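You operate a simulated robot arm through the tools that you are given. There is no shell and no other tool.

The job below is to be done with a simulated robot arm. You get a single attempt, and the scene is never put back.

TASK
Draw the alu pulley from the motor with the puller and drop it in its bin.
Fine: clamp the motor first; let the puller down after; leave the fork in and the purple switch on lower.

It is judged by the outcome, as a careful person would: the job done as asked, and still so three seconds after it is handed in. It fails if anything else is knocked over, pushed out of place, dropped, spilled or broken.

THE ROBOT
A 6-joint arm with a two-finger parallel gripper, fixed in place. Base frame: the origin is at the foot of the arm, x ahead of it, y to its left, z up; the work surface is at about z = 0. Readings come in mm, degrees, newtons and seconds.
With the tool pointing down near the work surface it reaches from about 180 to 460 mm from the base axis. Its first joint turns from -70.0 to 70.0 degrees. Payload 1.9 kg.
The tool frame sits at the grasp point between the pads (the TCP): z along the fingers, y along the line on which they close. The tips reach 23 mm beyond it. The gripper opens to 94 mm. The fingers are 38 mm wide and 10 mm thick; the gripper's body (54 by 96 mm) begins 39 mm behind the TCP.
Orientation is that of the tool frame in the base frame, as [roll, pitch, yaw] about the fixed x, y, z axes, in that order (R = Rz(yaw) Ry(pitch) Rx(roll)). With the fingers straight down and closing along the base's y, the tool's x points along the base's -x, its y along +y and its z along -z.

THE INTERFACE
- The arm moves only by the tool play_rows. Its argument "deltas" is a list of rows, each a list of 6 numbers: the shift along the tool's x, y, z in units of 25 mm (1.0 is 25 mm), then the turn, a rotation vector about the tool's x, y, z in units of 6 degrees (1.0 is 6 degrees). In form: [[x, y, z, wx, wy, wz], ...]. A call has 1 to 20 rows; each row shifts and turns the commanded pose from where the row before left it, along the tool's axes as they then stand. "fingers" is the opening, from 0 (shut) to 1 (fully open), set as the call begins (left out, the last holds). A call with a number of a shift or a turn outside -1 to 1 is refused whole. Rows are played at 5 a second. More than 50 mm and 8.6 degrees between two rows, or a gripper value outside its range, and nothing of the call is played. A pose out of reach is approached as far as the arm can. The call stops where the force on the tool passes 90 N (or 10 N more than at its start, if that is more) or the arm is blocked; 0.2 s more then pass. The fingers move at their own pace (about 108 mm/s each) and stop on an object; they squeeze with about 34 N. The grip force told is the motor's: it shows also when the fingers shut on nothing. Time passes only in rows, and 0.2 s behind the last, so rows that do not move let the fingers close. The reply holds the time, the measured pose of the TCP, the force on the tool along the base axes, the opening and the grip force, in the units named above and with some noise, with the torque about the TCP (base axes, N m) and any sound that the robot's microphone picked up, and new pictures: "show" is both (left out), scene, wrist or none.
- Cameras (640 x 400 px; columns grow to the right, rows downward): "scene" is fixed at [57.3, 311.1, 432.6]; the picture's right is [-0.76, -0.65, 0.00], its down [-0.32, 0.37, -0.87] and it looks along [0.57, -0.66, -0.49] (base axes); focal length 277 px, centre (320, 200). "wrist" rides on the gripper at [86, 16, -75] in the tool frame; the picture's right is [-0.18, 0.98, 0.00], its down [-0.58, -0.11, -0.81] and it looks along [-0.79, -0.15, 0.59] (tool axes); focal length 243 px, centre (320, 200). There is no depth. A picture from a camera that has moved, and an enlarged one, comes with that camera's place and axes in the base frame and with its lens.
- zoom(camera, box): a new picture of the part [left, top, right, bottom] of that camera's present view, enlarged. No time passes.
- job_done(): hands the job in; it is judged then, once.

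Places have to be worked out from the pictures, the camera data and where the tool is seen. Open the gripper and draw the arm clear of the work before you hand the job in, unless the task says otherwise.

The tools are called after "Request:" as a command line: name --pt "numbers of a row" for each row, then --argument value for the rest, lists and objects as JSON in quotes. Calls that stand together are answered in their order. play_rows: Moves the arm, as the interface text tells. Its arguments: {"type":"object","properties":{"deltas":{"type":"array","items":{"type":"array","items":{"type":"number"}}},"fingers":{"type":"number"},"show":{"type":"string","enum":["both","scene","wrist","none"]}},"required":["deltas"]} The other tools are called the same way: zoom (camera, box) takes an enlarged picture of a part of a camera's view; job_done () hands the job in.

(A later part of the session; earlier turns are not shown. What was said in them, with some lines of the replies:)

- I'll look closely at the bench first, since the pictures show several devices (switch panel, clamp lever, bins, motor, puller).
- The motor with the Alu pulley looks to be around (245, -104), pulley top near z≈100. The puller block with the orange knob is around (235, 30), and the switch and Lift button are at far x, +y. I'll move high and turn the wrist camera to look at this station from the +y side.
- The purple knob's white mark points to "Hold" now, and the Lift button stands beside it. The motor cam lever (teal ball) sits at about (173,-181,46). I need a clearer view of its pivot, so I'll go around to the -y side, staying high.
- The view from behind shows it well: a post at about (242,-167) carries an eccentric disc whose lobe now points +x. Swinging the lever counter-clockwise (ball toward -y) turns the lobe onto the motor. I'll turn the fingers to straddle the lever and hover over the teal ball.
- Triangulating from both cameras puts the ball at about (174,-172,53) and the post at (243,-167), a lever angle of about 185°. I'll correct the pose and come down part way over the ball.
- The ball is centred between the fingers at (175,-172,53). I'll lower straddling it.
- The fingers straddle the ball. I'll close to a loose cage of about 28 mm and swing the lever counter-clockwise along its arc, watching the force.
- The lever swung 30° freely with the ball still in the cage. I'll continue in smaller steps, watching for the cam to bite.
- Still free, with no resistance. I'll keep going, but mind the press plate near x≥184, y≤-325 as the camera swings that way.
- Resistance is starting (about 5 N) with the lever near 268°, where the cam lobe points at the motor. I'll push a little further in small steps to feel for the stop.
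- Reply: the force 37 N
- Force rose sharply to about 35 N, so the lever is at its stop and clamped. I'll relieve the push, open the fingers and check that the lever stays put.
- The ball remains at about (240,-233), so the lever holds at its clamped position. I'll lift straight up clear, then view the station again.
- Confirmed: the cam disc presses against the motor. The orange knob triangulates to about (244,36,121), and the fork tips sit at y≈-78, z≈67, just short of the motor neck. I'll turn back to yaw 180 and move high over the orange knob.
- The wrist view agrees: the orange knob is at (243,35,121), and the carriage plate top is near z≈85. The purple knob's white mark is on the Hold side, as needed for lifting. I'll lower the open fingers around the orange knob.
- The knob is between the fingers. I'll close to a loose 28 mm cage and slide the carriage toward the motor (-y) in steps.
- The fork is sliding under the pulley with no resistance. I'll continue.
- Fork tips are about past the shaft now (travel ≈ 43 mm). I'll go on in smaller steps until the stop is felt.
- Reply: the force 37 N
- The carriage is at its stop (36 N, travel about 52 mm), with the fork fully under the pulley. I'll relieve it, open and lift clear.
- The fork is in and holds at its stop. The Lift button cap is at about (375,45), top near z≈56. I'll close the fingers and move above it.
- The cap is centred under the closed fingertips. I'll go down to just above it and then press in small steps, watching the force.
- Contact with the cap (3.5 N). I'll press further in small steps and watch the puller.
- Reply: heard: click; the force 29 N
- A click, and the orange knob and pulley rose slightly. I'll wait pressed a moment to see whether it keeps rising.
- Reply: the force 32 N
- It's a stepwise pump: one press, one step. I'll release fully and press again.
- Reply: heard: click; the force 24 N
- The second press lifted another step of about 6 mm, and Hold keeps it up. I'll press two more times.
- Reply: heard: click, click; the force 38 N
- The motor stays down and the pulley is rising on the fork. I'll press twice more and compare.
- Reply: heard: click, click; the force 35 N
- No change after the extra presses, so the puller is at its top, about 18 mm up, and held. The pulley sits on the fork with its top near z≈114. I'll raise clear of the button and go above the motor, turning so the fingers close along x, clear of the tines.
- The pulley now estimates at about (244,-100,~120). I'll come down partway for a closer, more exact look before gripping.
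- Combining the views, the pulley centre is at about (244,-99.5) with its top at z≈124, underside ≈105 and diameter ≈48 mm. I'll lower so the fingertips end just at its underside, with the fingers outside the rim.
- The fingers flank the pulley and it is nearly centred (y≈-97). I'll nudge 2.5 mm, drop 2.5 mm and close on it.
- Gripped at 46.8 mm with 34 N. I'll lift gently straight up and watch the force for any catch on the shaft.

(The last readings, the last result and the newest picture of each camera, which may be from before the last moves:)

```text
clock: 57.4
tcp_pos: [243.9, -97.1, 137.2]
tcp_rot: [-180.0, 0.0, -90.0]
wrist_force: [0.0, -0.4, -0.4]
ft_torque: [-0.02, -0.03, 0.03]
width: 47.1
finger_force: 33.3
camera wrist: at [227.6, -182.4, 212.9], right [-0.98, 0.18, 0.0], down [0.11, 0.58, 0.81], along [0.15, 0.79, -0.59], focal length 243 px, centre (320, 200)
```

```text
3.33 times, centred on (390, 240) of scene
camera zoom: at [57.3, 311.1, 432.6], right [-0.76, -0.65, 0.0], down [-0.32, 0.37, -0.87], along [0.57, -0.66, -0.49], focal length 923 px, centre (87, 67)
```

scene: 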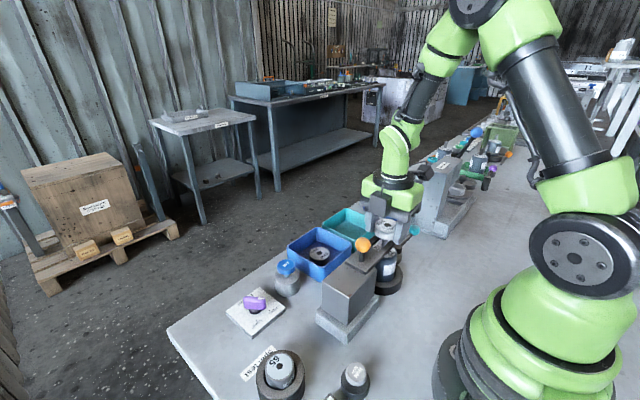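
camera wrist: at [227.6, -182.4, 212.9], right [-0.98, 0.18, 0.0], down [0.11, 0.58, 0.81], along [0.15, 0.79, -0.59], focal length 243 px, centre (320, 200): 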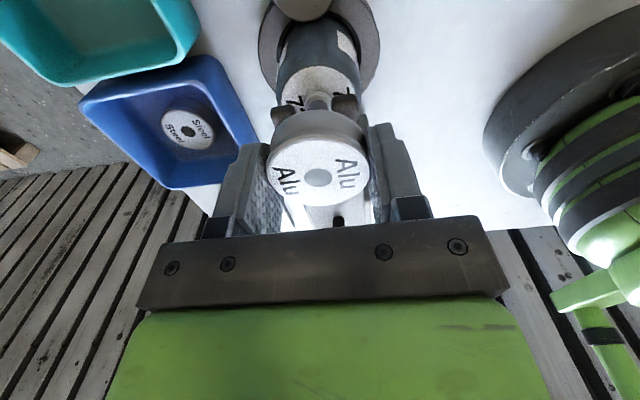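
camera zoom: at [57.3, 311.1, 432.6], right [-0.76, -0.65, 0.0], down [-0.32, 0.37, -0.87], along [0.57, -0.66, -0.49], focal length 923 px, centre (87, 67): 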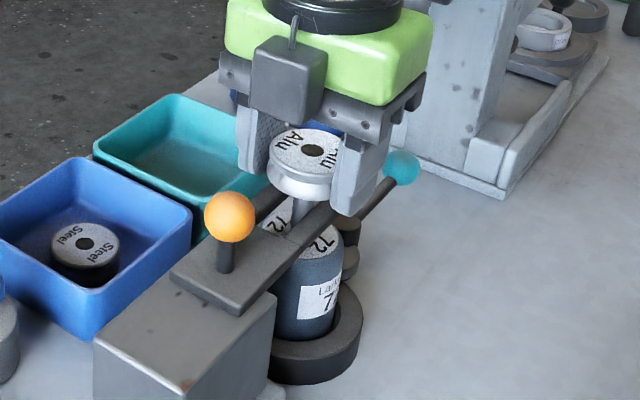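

The pulley is off: the bare shaft is visible below it and there's no force. I'll lift higher and carry it to above the teal bin at about (374,-178).

Request:
play_rows --pt "0 0 -0.8 0 0 0" --pt "0 0 -0.9 0 0 0" --pt "0 0 -0.9 0 0 0" --pt "0 0 -0.8 0 0 0" --pt "0.54 -0.867 0 0 0 0" --pt "0.54 -0.867 0 0 0 0" --pt "0.54 -0.867 0 0 0 0" --pt "0.54 -0.867 0 0 0 0" --pt "0.54 -0.867 0 0 0 0" --pt "0.54 -0.867 0 0 0 0" --pt "0 0 0 0 0 0"

Request:
zoom --camera "wrist" --box '[200, 0, 440, 240]'

Request:
zoom --camera "scene" --box '[280, 120, 440, 300]'

```text
clock: 59.8
tcp_pos: [375.4, -181.0, 221.2]
tcp_rot: [-180.0, 0.0, -90.0]
wrist_force: [-0.1, -0.4, -1.3]
ft_torque: [0.01, -0.02, 0.0]
width: 46.9
finger_force: 34.4
camera wrist: at [357.7, -266.9, 296.5], right [-0.98, 0.18, 0.0], down [0.11, 0.58, 0.81], along [0.15, 0.79, -0.59], focal length 243 px, centre (320, 200)
```

scene: 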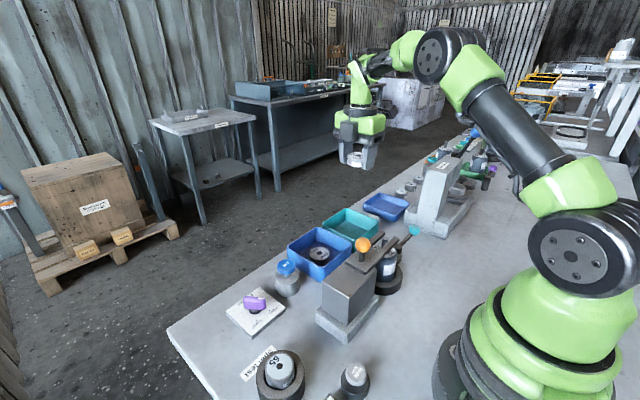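
wrist: 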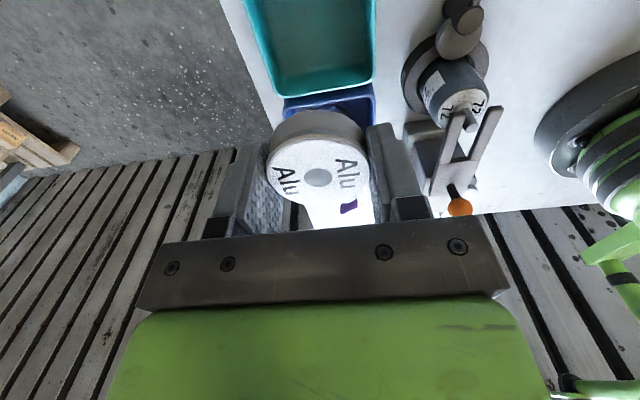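

```text
1.67 times, centred on (320, 120) of wrist
camera zoom: at [357.7, -266.9, 296.5], right [-0.98, 0.18, 0.0], down [0.11, 0.58, 0.81], along [0.15, 0.79, -0.59], focal length 404 px, centre (320, 333)
```

zoom: 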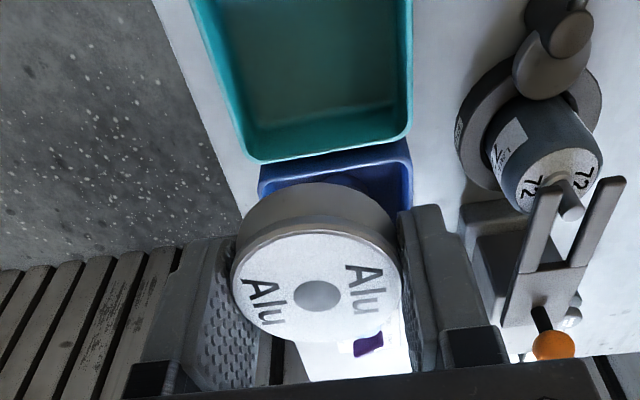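

```text
2.22 times, centred on (360, 210) of scene
camera zoom: at [57.3, 311.1, 432.6], right [-0.76, -0.65, 0.0], down [-0.32, 0.37, -0.87], along [0.57, -0.66, -0.49], focal length 615 px, centre (231, 178)
```

zoom: 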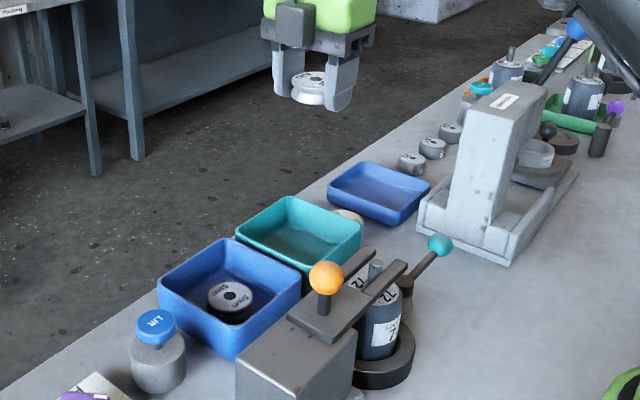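

The teal bin centre works out to about (378,-177) with its rim at z≈41, so I'm nearly centred. I'll shift 4 mm and come down partway.

Request:
play_rows --pt "-0.15 -0.1 0.9 0 0 0" --pt "0 0 1 0 0 0" --pt "0 0 1 0 0 0" --pt "0 0 1 0 0 0" --pt "0 0 1 0 0 0" --pt "0 0 0.6 0 0 0" --pt "0 0 0 0 0 0"

Request:
zoom --camera "scene" --box '[280, 150, 440, 310]'

```text
clock: 61.4
tcp_pos: [376.5, -174.0, 84.3]
tcp_rot: [-179.9, 0.0, -89.9]
wrist_force: [-0.5, 0.0, -0.7]
ft_torque: [-0.04, -0.02, 0.0]
width: 46.8
finger_force: 33.6
camera wrist: at [359.7, -261.3, 158.2], right [-0.98, 0.18, 0.0], down [0.11, 0.58, 0.81], along [0.15, 0.79, -0.59], focal length 243 px, centre (320, 200)
```

scene: 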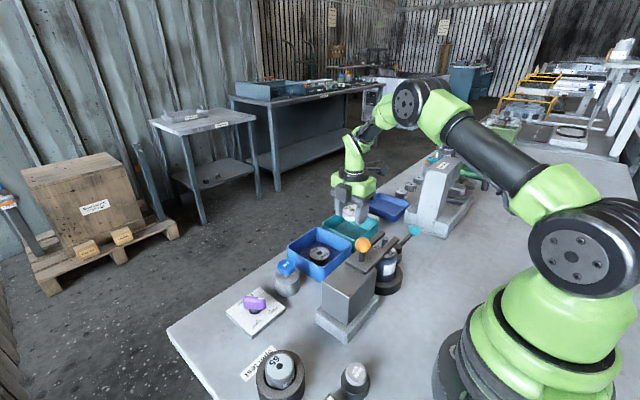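
wrist: 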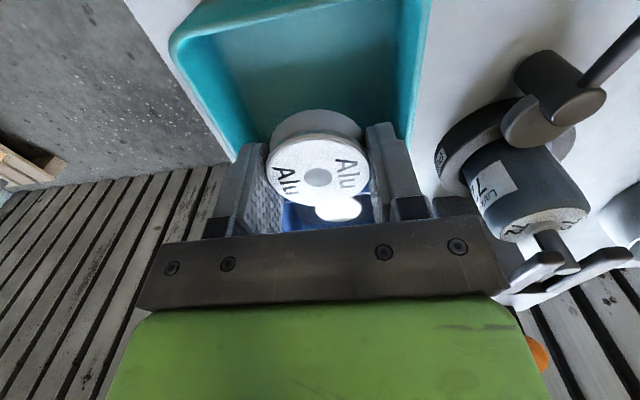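

```text
2.50 times, centred on (360, 230) of scene
camera zoom: at [57.3, 311.1, 432.6], right [-0.76, -0.65, 0.0], down [-0.32, 0.37, -0.87], along [0.57, -0.66, -0.49], focal length 692 px, centre (220, 125)
```

zoom: 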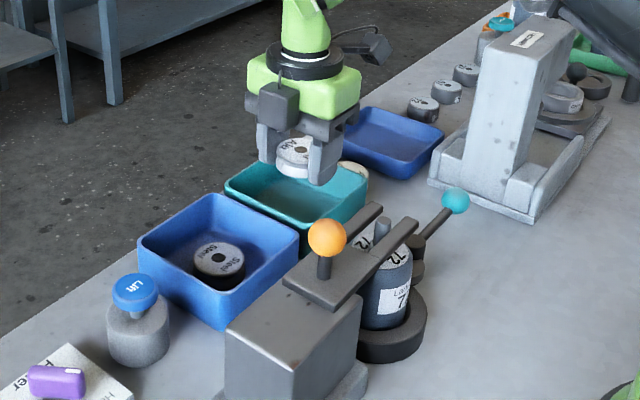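

Everything is inside the rim outline. I'll lower the pulley into the bin to just above the floor.

Request:
play_rows --pt "0.1 -0.04 0.6 0 0 0" --pt "0 0 0.6 0 0 0" --pt "0 0 0.4 0 0 0" --pt "0 0 0.15 0 0 0" --pt "0 0 0 0 0 0"

Request:
zoom --camera "scene" --box '[280, 150, 440, 310]'

```text
clock: 62.6
tcp_pos: [378.3, -177.0, 38.3]
tcp_rot: [-179.9, -0.1, -90.0]
wrist_force: [-0.1, 0.0, -0.9]
ft_torque: [0.01, 0.02, 0.02]
width: 46.9
finger_force: 34.1
camera wrist: at [359.6, -262.3, 113.5], right [-0.98, 0.18, 0.0], down [0.11, 0.58, 0.81], along [0.15, 0.79, -0.59], focal length 243 px, centre (320, 200)
```

scene: 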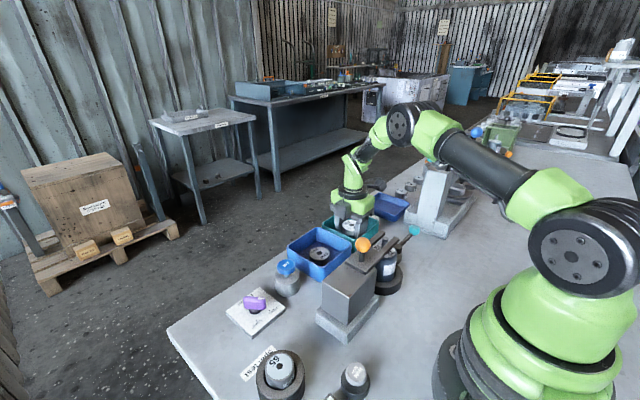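
wrist: 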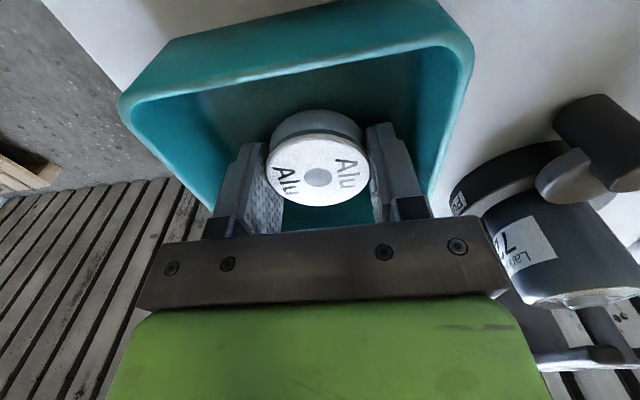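

```text
2.50 times, centred on (360, 230) of scene
camera zoom: at [57.3, 311.1, 432.6], right [-0.76, -0.65, 0.0], down [-0.32, 0.37, -0.87], along [0.57, -0.66, -0.49], focal length 692 px, centre (220, 125)
```

zoom: 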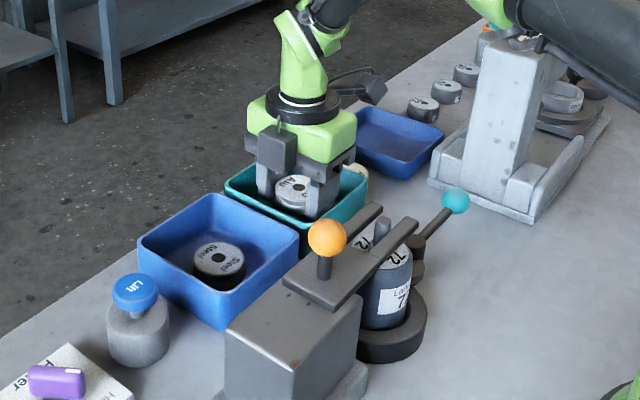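

The pulley is well inside the bin. I'll lower 5 mm more and open only to about 58 mm so the fingers stay off the walls.

Request:
play_rows --pt "0 0 0.1 0 0 0" --pt "0 0 0.1 0 0 0" --pt "0 0 0 0 0 0" --show "none"

Request:
play_rows --pt "0 0 0 0 0 0" --pt "0 0 0 0 0 0" --pt "0 0 0 0 0 0" --fingers 0.62

```text
clock: 63.4
tcp_pos: [378.1, -175.3, 34.1]
tcp_rot: [-179.9, 0.0, -90.0]
wrist_force: [0.4, -0.3, 0.0]
ft_torque: [-0.04, -0.03, -0.01]
width: 46.8
finger_force: 34.1
```

```text
clock: 64.2
tcp_pos: [376.6, -176.0, 34.8]
tcp_rot: [-179.9, -0.1, -90.1]
wrist_force: [-0.2, 0.2, 0.3]
ft_torque: [0.0, 0.0, 0.0]
width: 58.3
finger_force: 0.1
camera wrist: at [360.2, -262.2, 109.9], right [-0.98, 0.18, 0.0], down [0.11, 0.58, 0.81], along [0.15, 0.79, -0.59], focal length 243 px, centre (320, 200)
```

scene: 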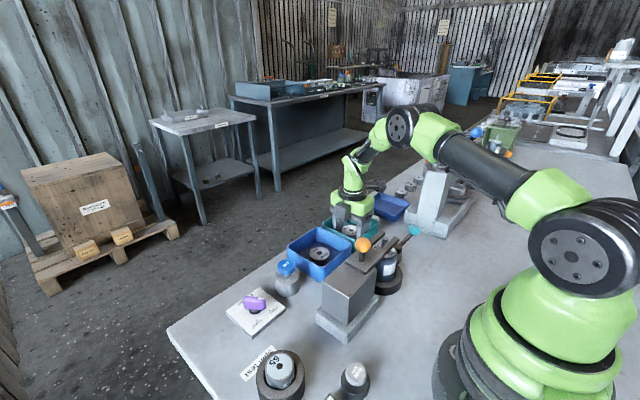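
wrist: 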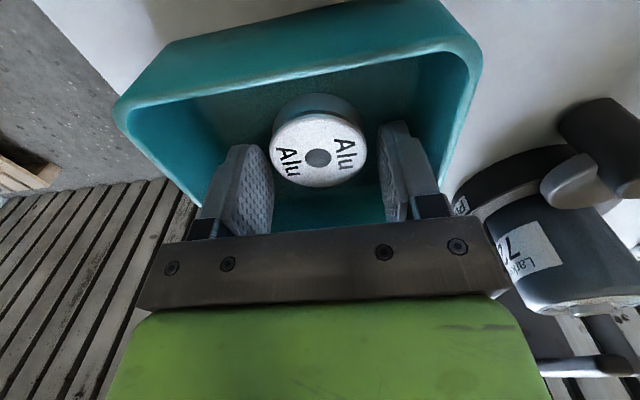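

The pulley is released and rests in the teal bin. I'll go straight up and move over to the purple switch.

Request:
play_rows --pt "0 0 -0.6 0 0 0" --pt "0 0 -1 0 0 0" --pt "0 0 -1 0 0 0" --pt "0 0 -1 0 0 0" --pt "0 0 -1 0 0 0" --pt "0 0 -1 0 0 0" --pt "0 0 -1 0 0 0" --show "both"

Request:
play_rows --pt "-0.9415 0.037 0 0 0 0" --pt "-0.9415 0.037 0 0 0 0" --pt "-0.9415 0.037 0 0 0 0" --pt "-0.9415 0.037 0 0 0 0" --pt "-0.9415 0.037 0 0 0 0" --pt "-0.9415 0.037 0 0 0 0" --pt "-0.9415 0.037 0 0 0 0" --pt "-0.9415 0.037 0 0 0 0" --pt "-0.9415 0.037 0 0 0 0" --pt "-0.9415 0.037 0 0 0 0" --pt "-0.9415 0.037 0 0 0 0" --pt "-0.9415 0.037 0 0 0 0" --pt "-0.9415 0.037 0 0 0 0" --show "none" --fingers 0.4

Request:
play_rows --pt "0 0 0 0 0 1" --pt "0 0 0 0 0 1" --pt "0 0 0 0 0 1" --pt "0 0 0 0 0 1" --pt "0 0 0 0 0 1" --pt "0 0 0 0 0 1" --pt "0 0 0 0 0 1" --pt "0 0 0 0 0 1" --pt "0 0 0.4 0 0 0.33" --pt "0 0 1 0 0 0" --pt "0 0 1 0 0 0" --pt "0 0 0 0 0 0"

```text
clock: 65.8
tcp_pos: [377.5, -174.1, 199.3]
tcp_rot: [-179.9, -0.1, -89.9]
wrist_force: [0.3, 0.0, 0.1]
ft_torque: [0.0, -0.01, -0.02]
width: 58.3
finger_force: 0.0
camera wrist: at [360.1, -260.5, 274.2], right [-0.98, 0.18, 0.0], down [0.11, 0.58, 0.81], along [0.15, 0.79, -0.59], focal length 243 px, centre (320, 200)
```

scene: 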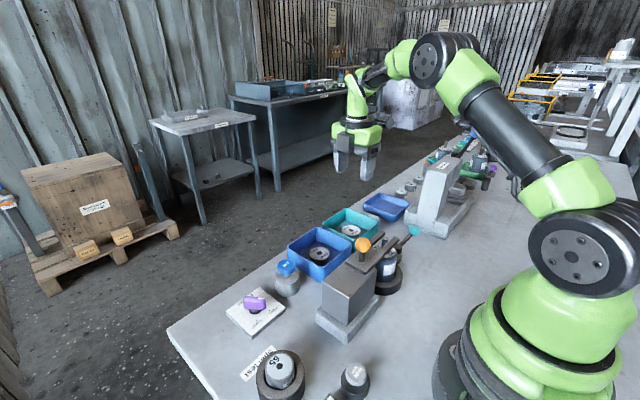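
wrist: 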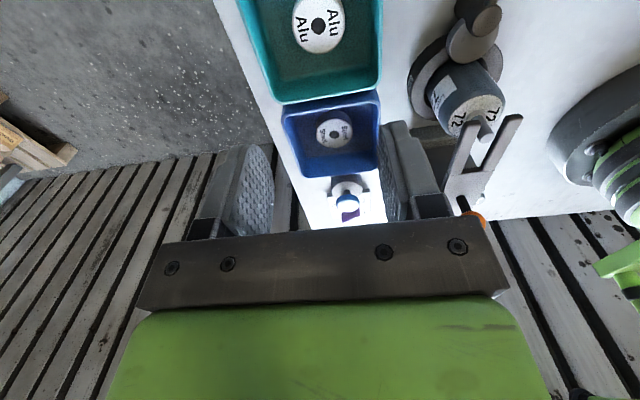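

```text
clock: 68.6
tcp_pos: [366.1, 128.3, 198.9]
tcp_rot: [-179.9, 0.0, -90.0]
wrist_force: [-0.6, 0.4, 0.7]
ft_torque: [0.0, -0.02, -0.01]
width: 37.4
finger_force: 0.1
```

```text
clock: 71.2
tcp_pos: [366.4, 127.7, 138.8]
tcp_rot: [180.0, 0.1, -140.0]
wrist_force: [-0.1, -0.3, -0.2]
ft_torque: [0.0, 0.01, 0.01]
width: 37.6
finger_force: 0.0
camera wrist: at [288.1, 84.9, 214.2], right [-0.49, 0.87, 0.0], down [0.51, 0.29, 0.81], along [0.7, 0.4, -0.59], focal length 243 px, centre (320, 200)
```

scene: 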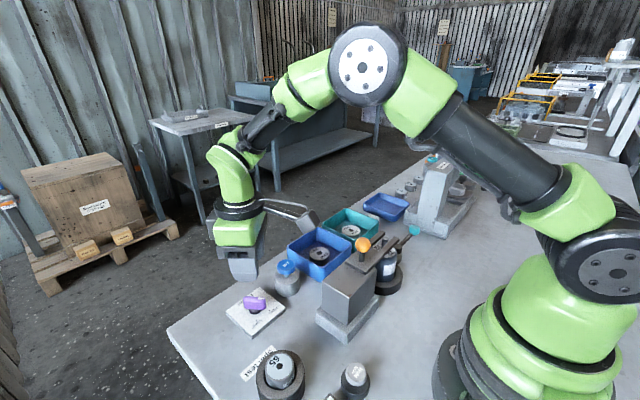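
wrist: 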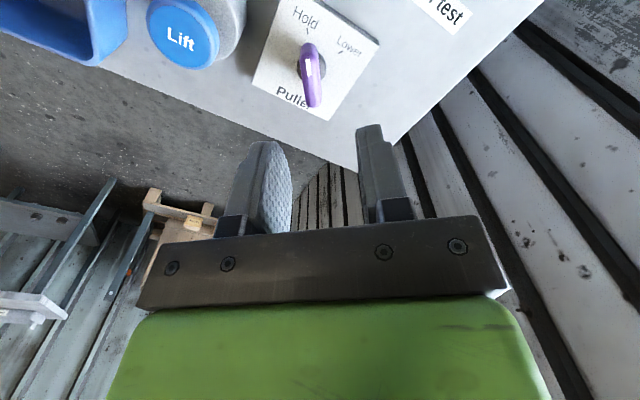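

Request:
zoom --camera "wrist" --box '[240, 0, 400, 130]'

Request:
zoom --camera "scene" --box '[210, 260, 300, 350]'

Request:
zoom --camera "scene" --box '[280, 180, 440, 310]'

```text
3.08 times, centred on (320, 65) of wrist
camera zoom: at [288.1, 84.9, 214.2], right [-0.49, 0.87, 0.0], down [0.51, 0.29, 0.81], along [0.7, 0.4, -0.59], focal length 746 px, centre (320, 615)
```

zoom: 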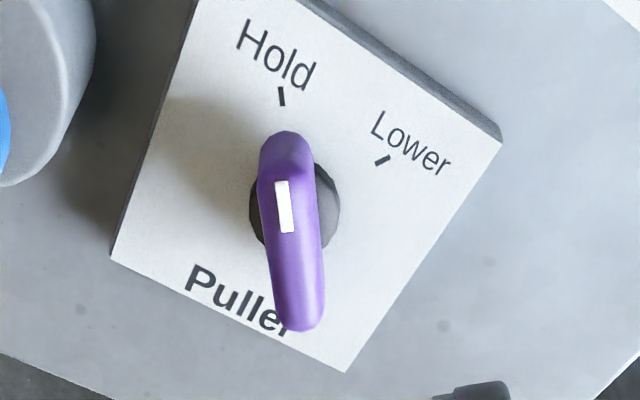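

```text
4.44 times, centred on (255, 305) of scene
camera zoom: at [57.3, 311.1, 432.6], right [-0.76, -0.65, 0.0], down [-0.32, 0.37, -0.87], along [0.57, -0.66, -0.49], focal length 1230 px, centre (609, -267)
```

zoom: 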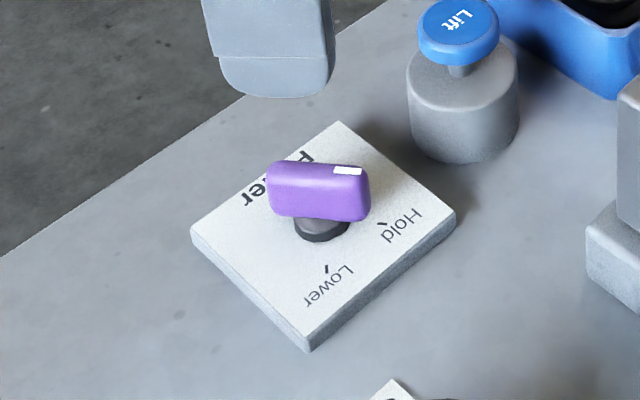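

```text
3.08 times, centred on (360, 245) of scene
camera zoom: at [57.3, 311.1, 432.6], right [-0.76, -0.65, 0.0], down [-0.32, 0.37, -0.87], along [0.57, -0.66, -0.49], focal length 852 px, centre (197, 62)
```

zoom: 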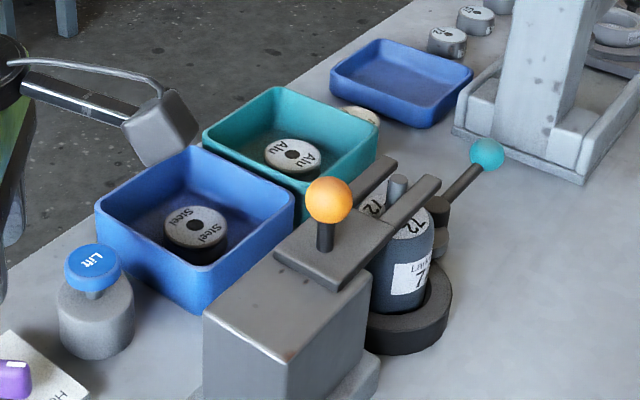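

The Alu pulley lies in the teal bin. The knob axis is at about (370,127), its top near z≈37, with its long axis at ≈218° (Hold); the Lower mark is at ≈142°. I'll align the fingers either side of the knob and lower part way.

Request:
play_rows --pt "-0.095 -0.142 0.5 0 0 0" --pt "0 0 1 0 0 0" --pt "0 0 1 0 0 0" --pt "0 0 0 0 0 0"

Request:
zoom --camera "wrist" --box '[220, 60, 420, 240]'

Request:
zoom --camera "scene" --box '[200, 230, 310, 350]'

```text
clock: 72.2
tcp_pos: [369.6, 127.2, 78.4]
tcp_rot: [-179.8, 0.0, -139.9]
wrist_force: [-0.6, 1.3, -0.1]
ft_torque: [-0.01, -0.01, 0.01]
width: 37.4
finger_force: 0.1
camera wrist: at [291.2, 84.1, 154.4], right [-0.49, 0.87, 0.0], down [0.51, 0.29, 0.81], along [0.7, 0.4, -0.59], focal length 243 px, centre (320, 200)
```

scene: 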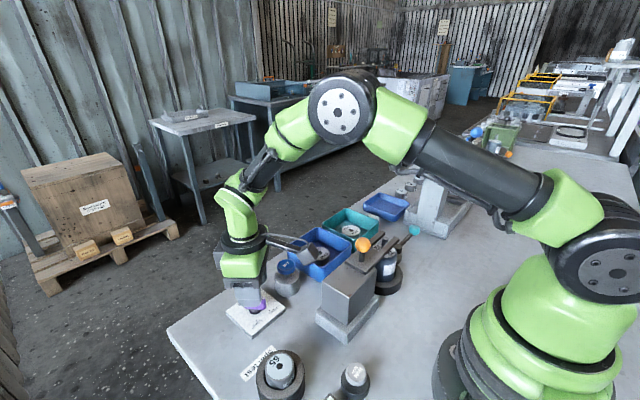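
wrist: 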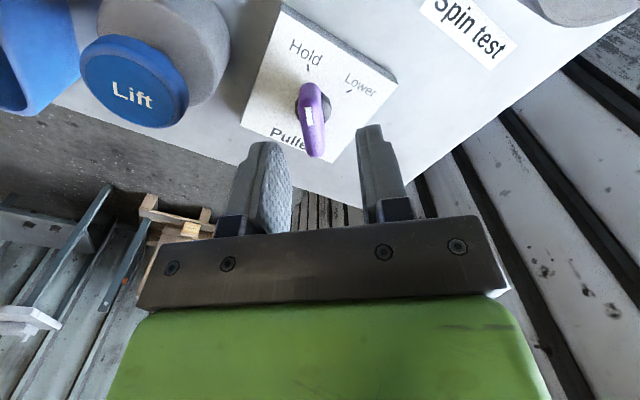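

```text
2.22 times, centred on (320, 150) of wrist
camera zoom: at [291.2, 84.1, 154.4], right [-0.49, 0.87, 0.0], down [0.51, 0.29, 0.81], along [0.7, 0.4, -0.59], focal length 539 px, centre (320, 311)
```

zoom: 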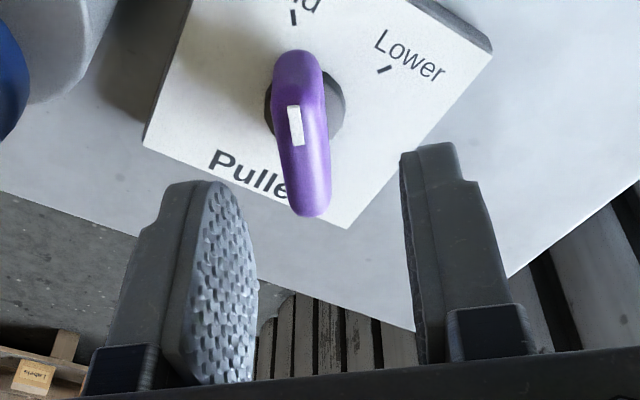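

```text
3.33 times, centred on (255, 290) of scene
camera zoom: at [57.3, 311.1, 432.6], right [-0.76, -0.65, 0.0], down [-0.32, 0.37, -0.87], along [0.57, -0.66, -0.49], focal length 923 px, centre (537, -100)
```

zoom: 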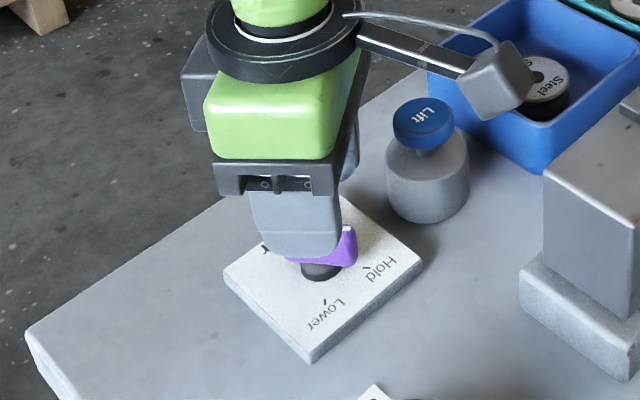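

The knob is about 4 mm to the left in the tool view. I'll correct and lower the fingers around it.

Request:
play_rows --pt "0 -0.14 0.4 0 0 0" --pt "0 0 0.6 0 0 0" --pt "0 0 0.4 0 0 0" --pt "0 0 0 0 0 0"

Request:
zoom --camera "wrist" --box '[220, 60, 420, 240]'

```text
clock: 73.2
tcp_pos: [372.1, 124.1, 44.5]
tcp_rot: [-180.0, 0.1, -139.9]
wrist_force: [-0.1, -0.9, -1.0]
ft_torque: [0.0, -0.01, 0.0]
width: 37.7
finger_force: 0.0
camera wrist: at [294.4, 81.8, 119.9], right [-0.49, 0.87, 0.0], down [0.51, 0.29, 0.81], along [0.7, 0.4, -0.59], focal length 243 px, centre (320, 200)
```

scene: 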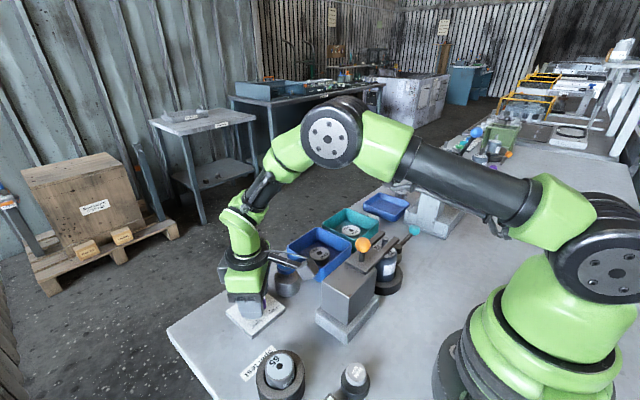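
wrist: 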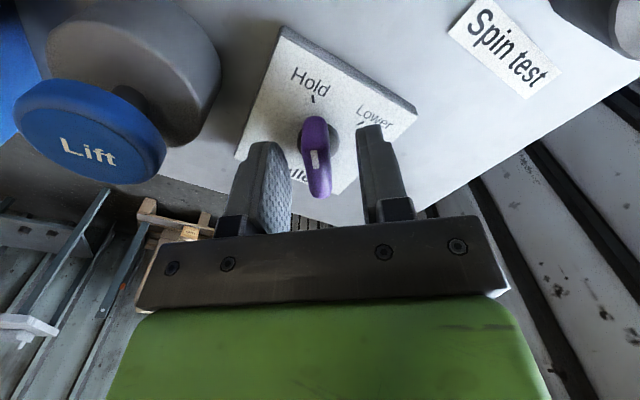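

```text
2.22 times, centred on (320, 150) of wrist
camera zoom: at [294.4, 81.8, 119.9], right [-0.49, 0.87, 0.0], down [0.51, 0.29, 0.81], along [0.7, 0.4, -0.59], focal length 539 px, centre (320, 311)
```

zoom: 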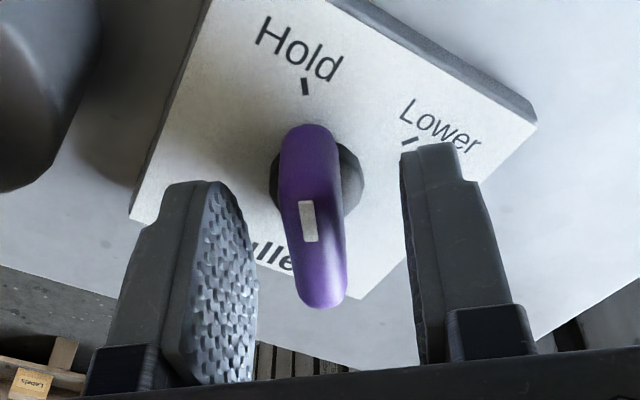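

The knob is centred between the fingers. I'll close to a snug 16 mm and turn clockwise (seen from above) toward Lower, half way first.

Request:
play_rows --pt "0 0 0 0 0 0" --pt "0 0 0 0 0 0" --pt "0 0 0 0 0 1" --pt "0 0 0 0 0 1" --pt "0 0 0 0 0 1" --pt "0 0 0 0 0 1" --pt "0 0 0 0 0 1" --pt "0 0 0 0 0 1" --fingers 0.17

Request:
zoom --camera "wrist" --box '[220, 60, 420, 240]'

```text
clock: 75.0
tcp_pos: [371.8, 125.1, 42.9]
tcp_rot: [180.0, 0.1, -176.0]
wrist_force: [1.0, -1.1, -1.4]
ft_torque: [-0.02, -0.03, 0.03]
width: 16.1
finger_force: 0.1
camera wrist: at [283.2, 135.9, 118.1], right [0.12, 0.99, 0.0], down [0.59, -0.07, 0.81], along [0.8, -0.09, -0.59], focal length 243 px, centre (320, 200)
```

scene: 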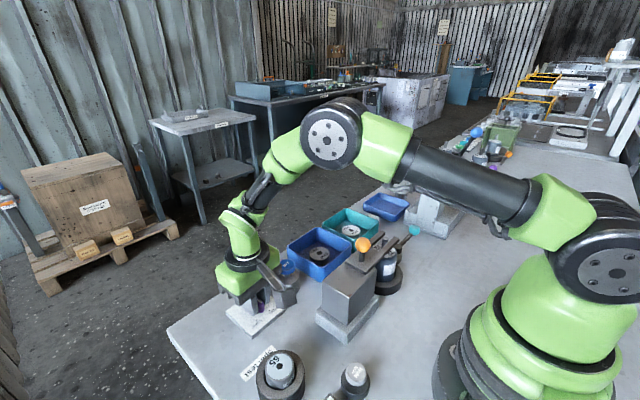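
wrist: 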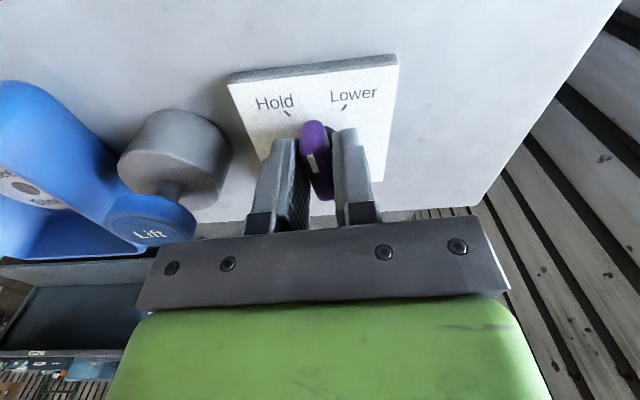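

```text
2.22 times, centred on (320, 150) of wrist
camera zoom: at [283.2, 135.9, 118.1], right [0.12, 0.99, 0.0], down [0.59, -0.07, 0.81], along [0.8, -0.09, -0.59], focal length 539 px, centre (320, 311)
```

zoom: 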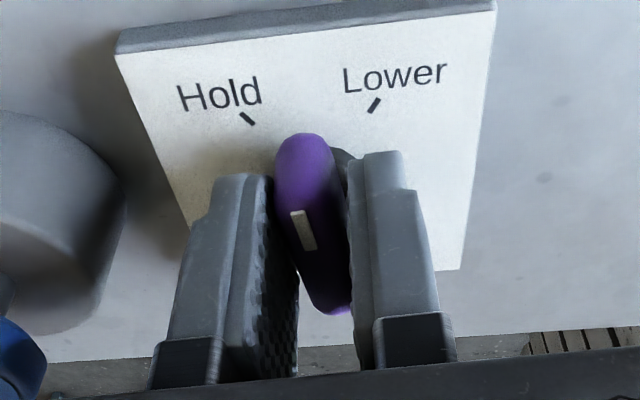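

The knob turns with the fingers. Continuing toward Lower.

Request:
play_rows --pt "0 0 0 0 0 1" --pt "0 0 0 0 0 1" --pt "0 0 0 0 0 1" --pt "0 0 0 0 0 1" --pt "0 0 0 0 0 1" --pt "0 0 0 0 0 1"

Request:
zoom --camera "wrist" --box '[220, 60, 420, 240]'

Request:
zoom --camera "scene" --box '[280, 180, 440, 310]'

```text
clock: 76.4
tcp_pos: [371.4, 124.9, 43.8]
tcp_rot: [179.9, 0.0, 148.0]
wrist_force: [2.5, 3.3, -1.6]
ft_torque: [0.0, -0.03, 0.01]
width: 17.4
finger_force: 2.0
camera wrist: at [305.4, 184.8, 118.8], right [0.68, 0.74, 0.0], down [0.43, -0.4, 0.81], along [0.59, -0.55, -0.59], focal length 243 px, centre (320, 200)
```

scene: 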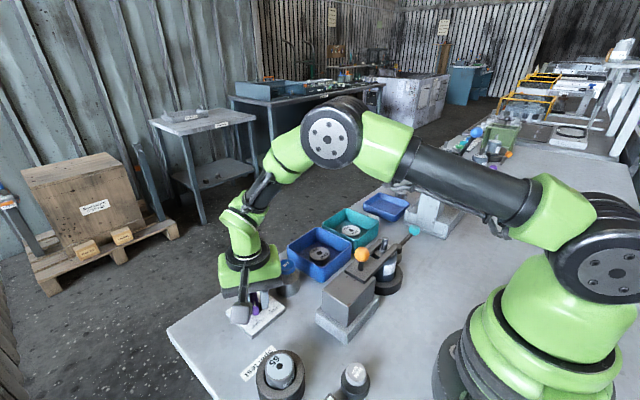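
wrist: 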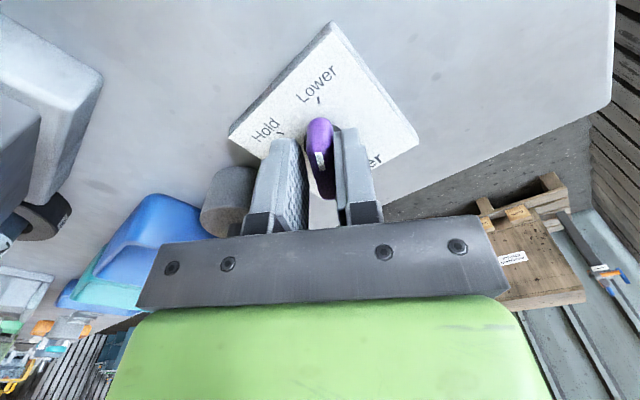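

```text
2.22 times, centred on (320, 150) of wrist
camera zoom: at [305.4, 184.8, 118.8], right [0.68, 0.74, 0.0], down [0.43, -0.4, 0.81], along [0.59, -0.55, -0.59], focal length 539 px, centre (320, 311)
```

zoom: 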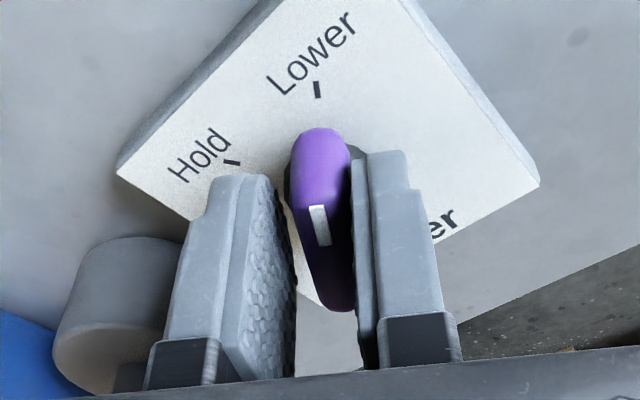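

```text
3.08 times, centred on (360, 245) of scene
camera zoom: at [57.3, 311.1, 432.6], right [-0.76, -0.65, 0.0], down [-0.32, 0.37, -0.87], along [0.57, -0.66, -0.49], focal length 852 px, centre (197, 62)
```

zoom: 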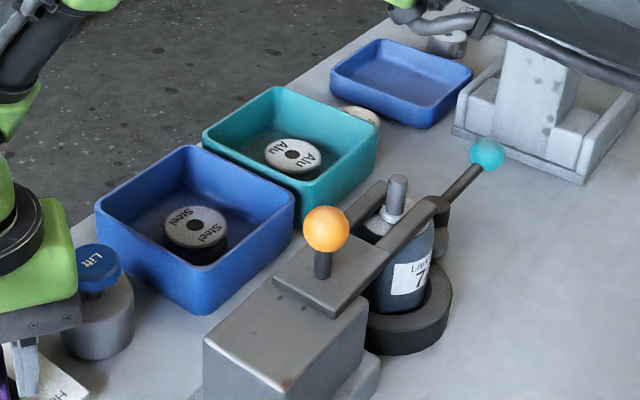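

The puller has come down and the knob's mark is nearly at Lower. I'll nudge a few degrees more to make sure it's seated against its stop.

Request:
play_rows --pt "0 0 0 0 0 0.5" --pt "0 0 0 0 0 0.5" --pt "0 0 0 0 0 0"

Request:
zoom --camera "wrist" --box '[220, 60, 420, 240]'

Request:
zoom --camera "scene" --box '[280, 180, 440, 310]'

```text
clock: 77.2
tcp_pos: [371.3, 125.4, 43.0]
tcp_rot: [179.9, 0.0, 142.0]
wrist_force: [5.0, 2.6, -1.8]
ft_torque: [0.03, -0.05, 0.08]
width: 18.5
finger_force: 1.9
camera wrist: at [312.2, 191.7, 118.5], right [0.75, 0.66, 0.0], down [0.39, -0.44, 0.81], along [0.53, -0.6, -0.59], focal length 243 px, centre (320, 200)
```

scene: 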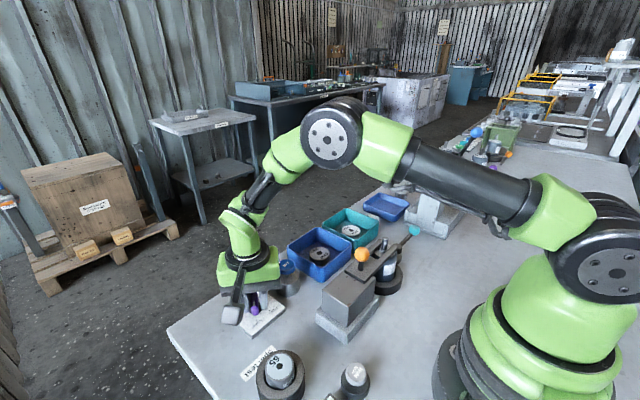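
wrist: 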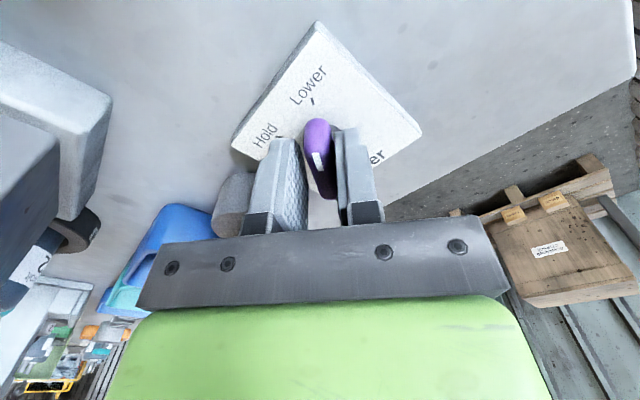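

```text
2.22 times, centred on (320, 150) of wrist
camera zoom: at [312.2, 191.7, 118.5], right [0.75, 0.66, 0.0], down [0.39, -0.44, 0.81], along [0.53, -0.6, -0.59], focal length 539 px, centre (320, 311)
```

zoom: 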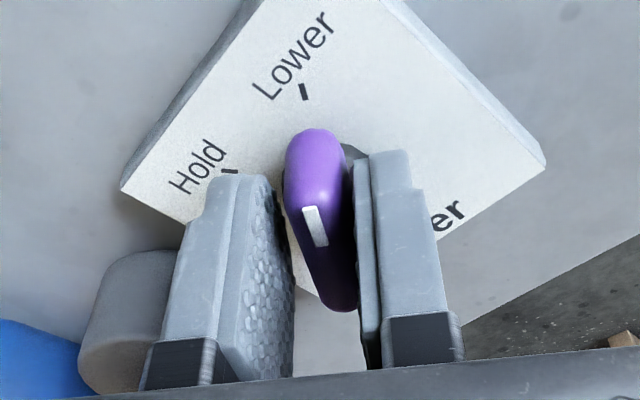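

```text
3.08 times, centred on (360, 245) of scene
camera zoom: at [57.3, 311.1, 432.6], right [-0.76, -0.65, 0.0], down [-0.32, 0.37, -0.87], along [0.57, -0.66, -0.49], focal length 852 px, centre (197, 62)
```

zoom: 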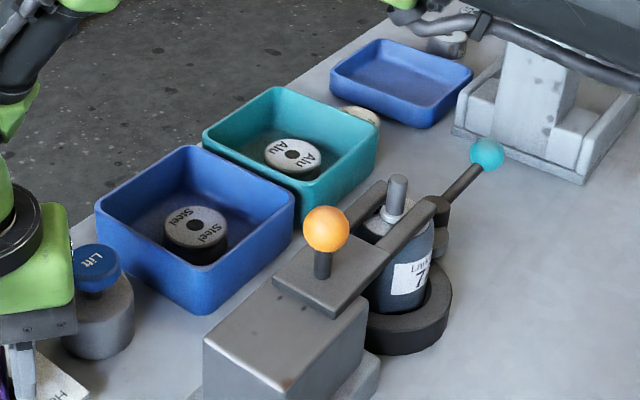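

The knob's mark lines up with the Lower tick, and the puller is down with the fork still in. I'll open the fingers and raise straight off the knob.

Request:
play_rows --pt "0 0 0 0 0 0" --pt "0 0 0 0 0 0" --pt "0 0 -0.6 0 0 0" --pt "0 0 -1 0 0 0" --pt "0 0 -1 0 0 0" --pt "0 0 -1 0 0 0" --pt "0 0 -1 0 0 0" --pt "0 0 -1 0 0 0" --fingers 0.42

Request:
zoom --camera "wrist" --box '[220, 0, 420, 140]'

Request:
zoom --camera "scene" --box '[210, 200, 450, 350]'

```text
clock: 79.0
tcp_pos: [370.2, 123.8, 182.6]
tcp_rot: [180.0, 0.0, 142.2]
wrist_force: [1.0, -0.3, -0.5]
ft_torque: [-0.01, 0.03, -0.02]
width: 39.7
finger_force: 0.1
camera wrist: at [311.0, 190.7, 258.2], right [0.75, 0.66, 0.0], down [0.39, -0.44, 0.81], along [0.53, -0.6, -0.59], focal length 243 px, centre (320, 200)
```

scene: 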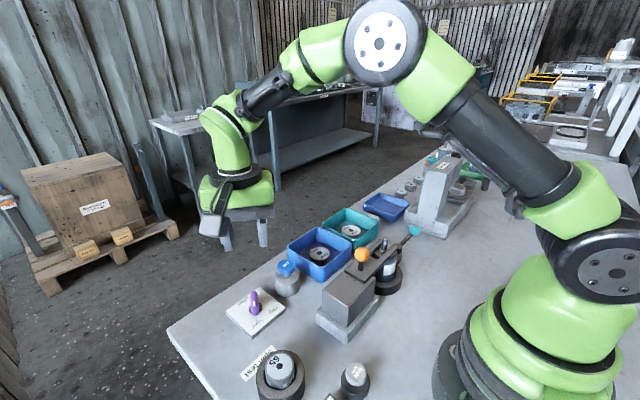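
wrist: 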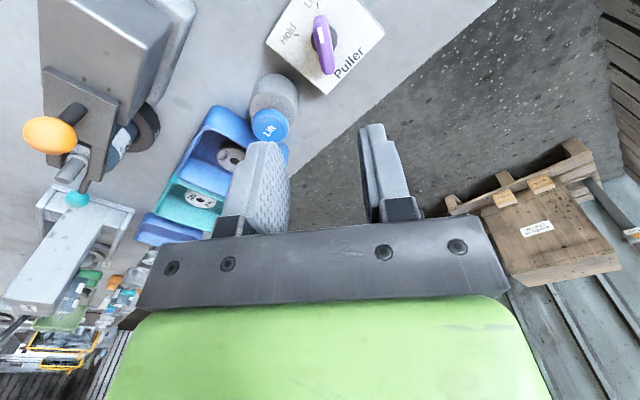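

```text
2.86 times, centred on (320, 70) of wrist
camera zoom: at [311.0, 190.7, 258.2], right [0.75, 0.66, 0.0], down [0.39, -0.44, 0.81], along [0.53, -0.6, -0.59], focal length 693 px, centre (320, 571)
```

zoom: 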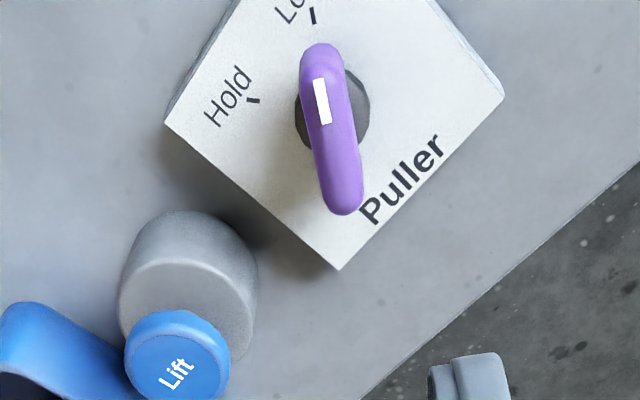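

```text
2.67 times, centred on (330, 275) of scene
camera zoom: at [57.3, 311.1, 432.6], right [-0.76, -0.65, 0.0], down [-0.32, 0.37, -0.87], along [0.57, -0.66, -0.49], focal length 738 px, centre (293, 0)
```

zoom: 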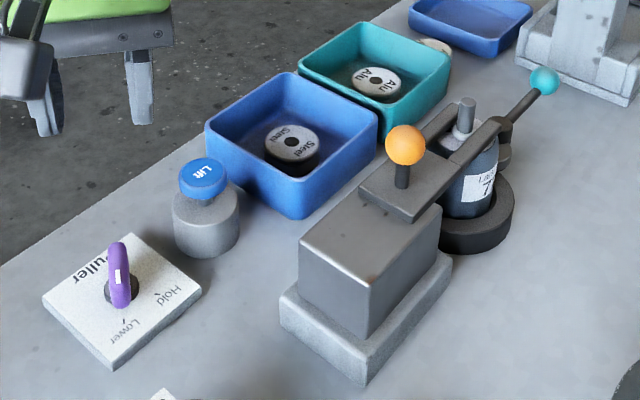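

All as asked: the pulley is in the teal bin, the puller is fully down at its original height, the fork is in, the motor is clamped and the switch is on Lower. I'll open the gripper, draw the arm up clear and take one last look.

Request:
play_rows --pt "0 0 -1 0 0 0" --pt "0 0 -1 0 0 0" --pt "0 0 -1 0 0 0" --pt "0 0 -1 0 0 0" --pt "0 0 0 0 0 0" --pt "0 0 0 0 0 0" --pt "0 0 0 0 0 0" --pt "0 0 0 0 0 0" --pt "0 0 0 0 0 0" --fingers 1

Request:
zoom --camera "scene" --box '[210, 200, 450, 350]'

```text
clock: 81.0
tcp_pos: [370.0, 122.6, 280.5]
tcp_rot: [179.9, -0.1, 142.1]
wrist_force: [0.0, -0.6, -0.2]
ft_torque: [0.03, -0.03, 0.01]
width: 94.3
finger_force: 0.1
camera wrist: at [310.4, 189.4, 356.5], right [0.75, 0.66, 0.0], down [0.39, -0.44, 0.81], along [0.53, -0.6, -0.59], focal length 243 px, centre (320, 200)
```

scene: 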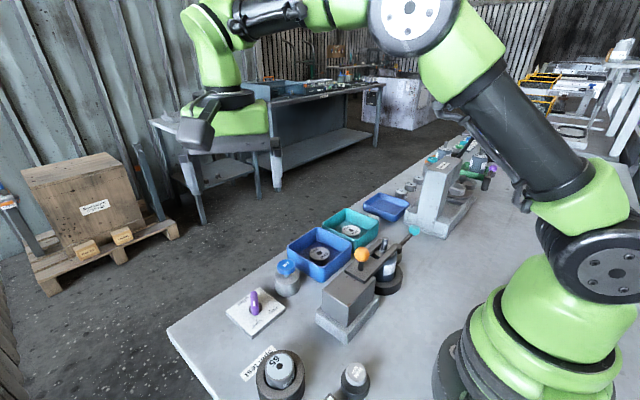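
wrist: 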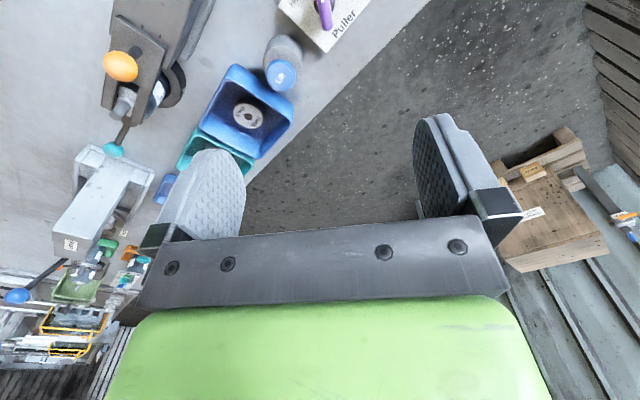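

```text
2.67 times, centred on (330, 275) of scene
camera zoom: at [57.3, 311.1, 432.6], right [-0.76, -0.65, 0.0], down [-0.32, 0.37, -0.87], along [0.57, -0.66, -0.49], focal length 738 px, centre (293, 0)
```

zoom: 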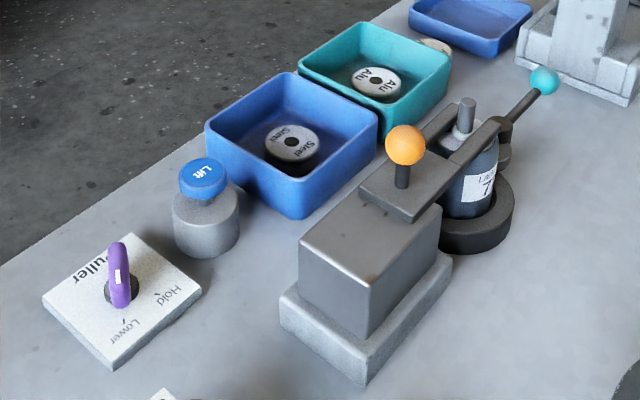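

The scene is stable, nothing else has moved, the gripper is open and the arm is clear. I'm handing the job in.

Request:
job_done

```text
The job is handed in.
```

The alu pulley is off the motor and lying in the teal bin, and the job is handed in.

- **Clamp:** I swung the teal lever to its stop before pulling. The motor stayed put throughout, and I left it clamped.
- **Puller:** I slid the fork fully under the pulley and pressed Lift until it rose no further. Once the pulley was in the bin, I turned the purple switch to Lower and the puller came back down to its starting height.
- **Left as you asked:** the fork is still in and the purple switch is on Lower.

The teal bin has no label. I picked it because the steel pulley is in the blue bin next to it and a spare alu pulley was sitting beside the teal one.

In the last pictures nothing else had moved. The gripper is open and the arm is raised clear of the work.
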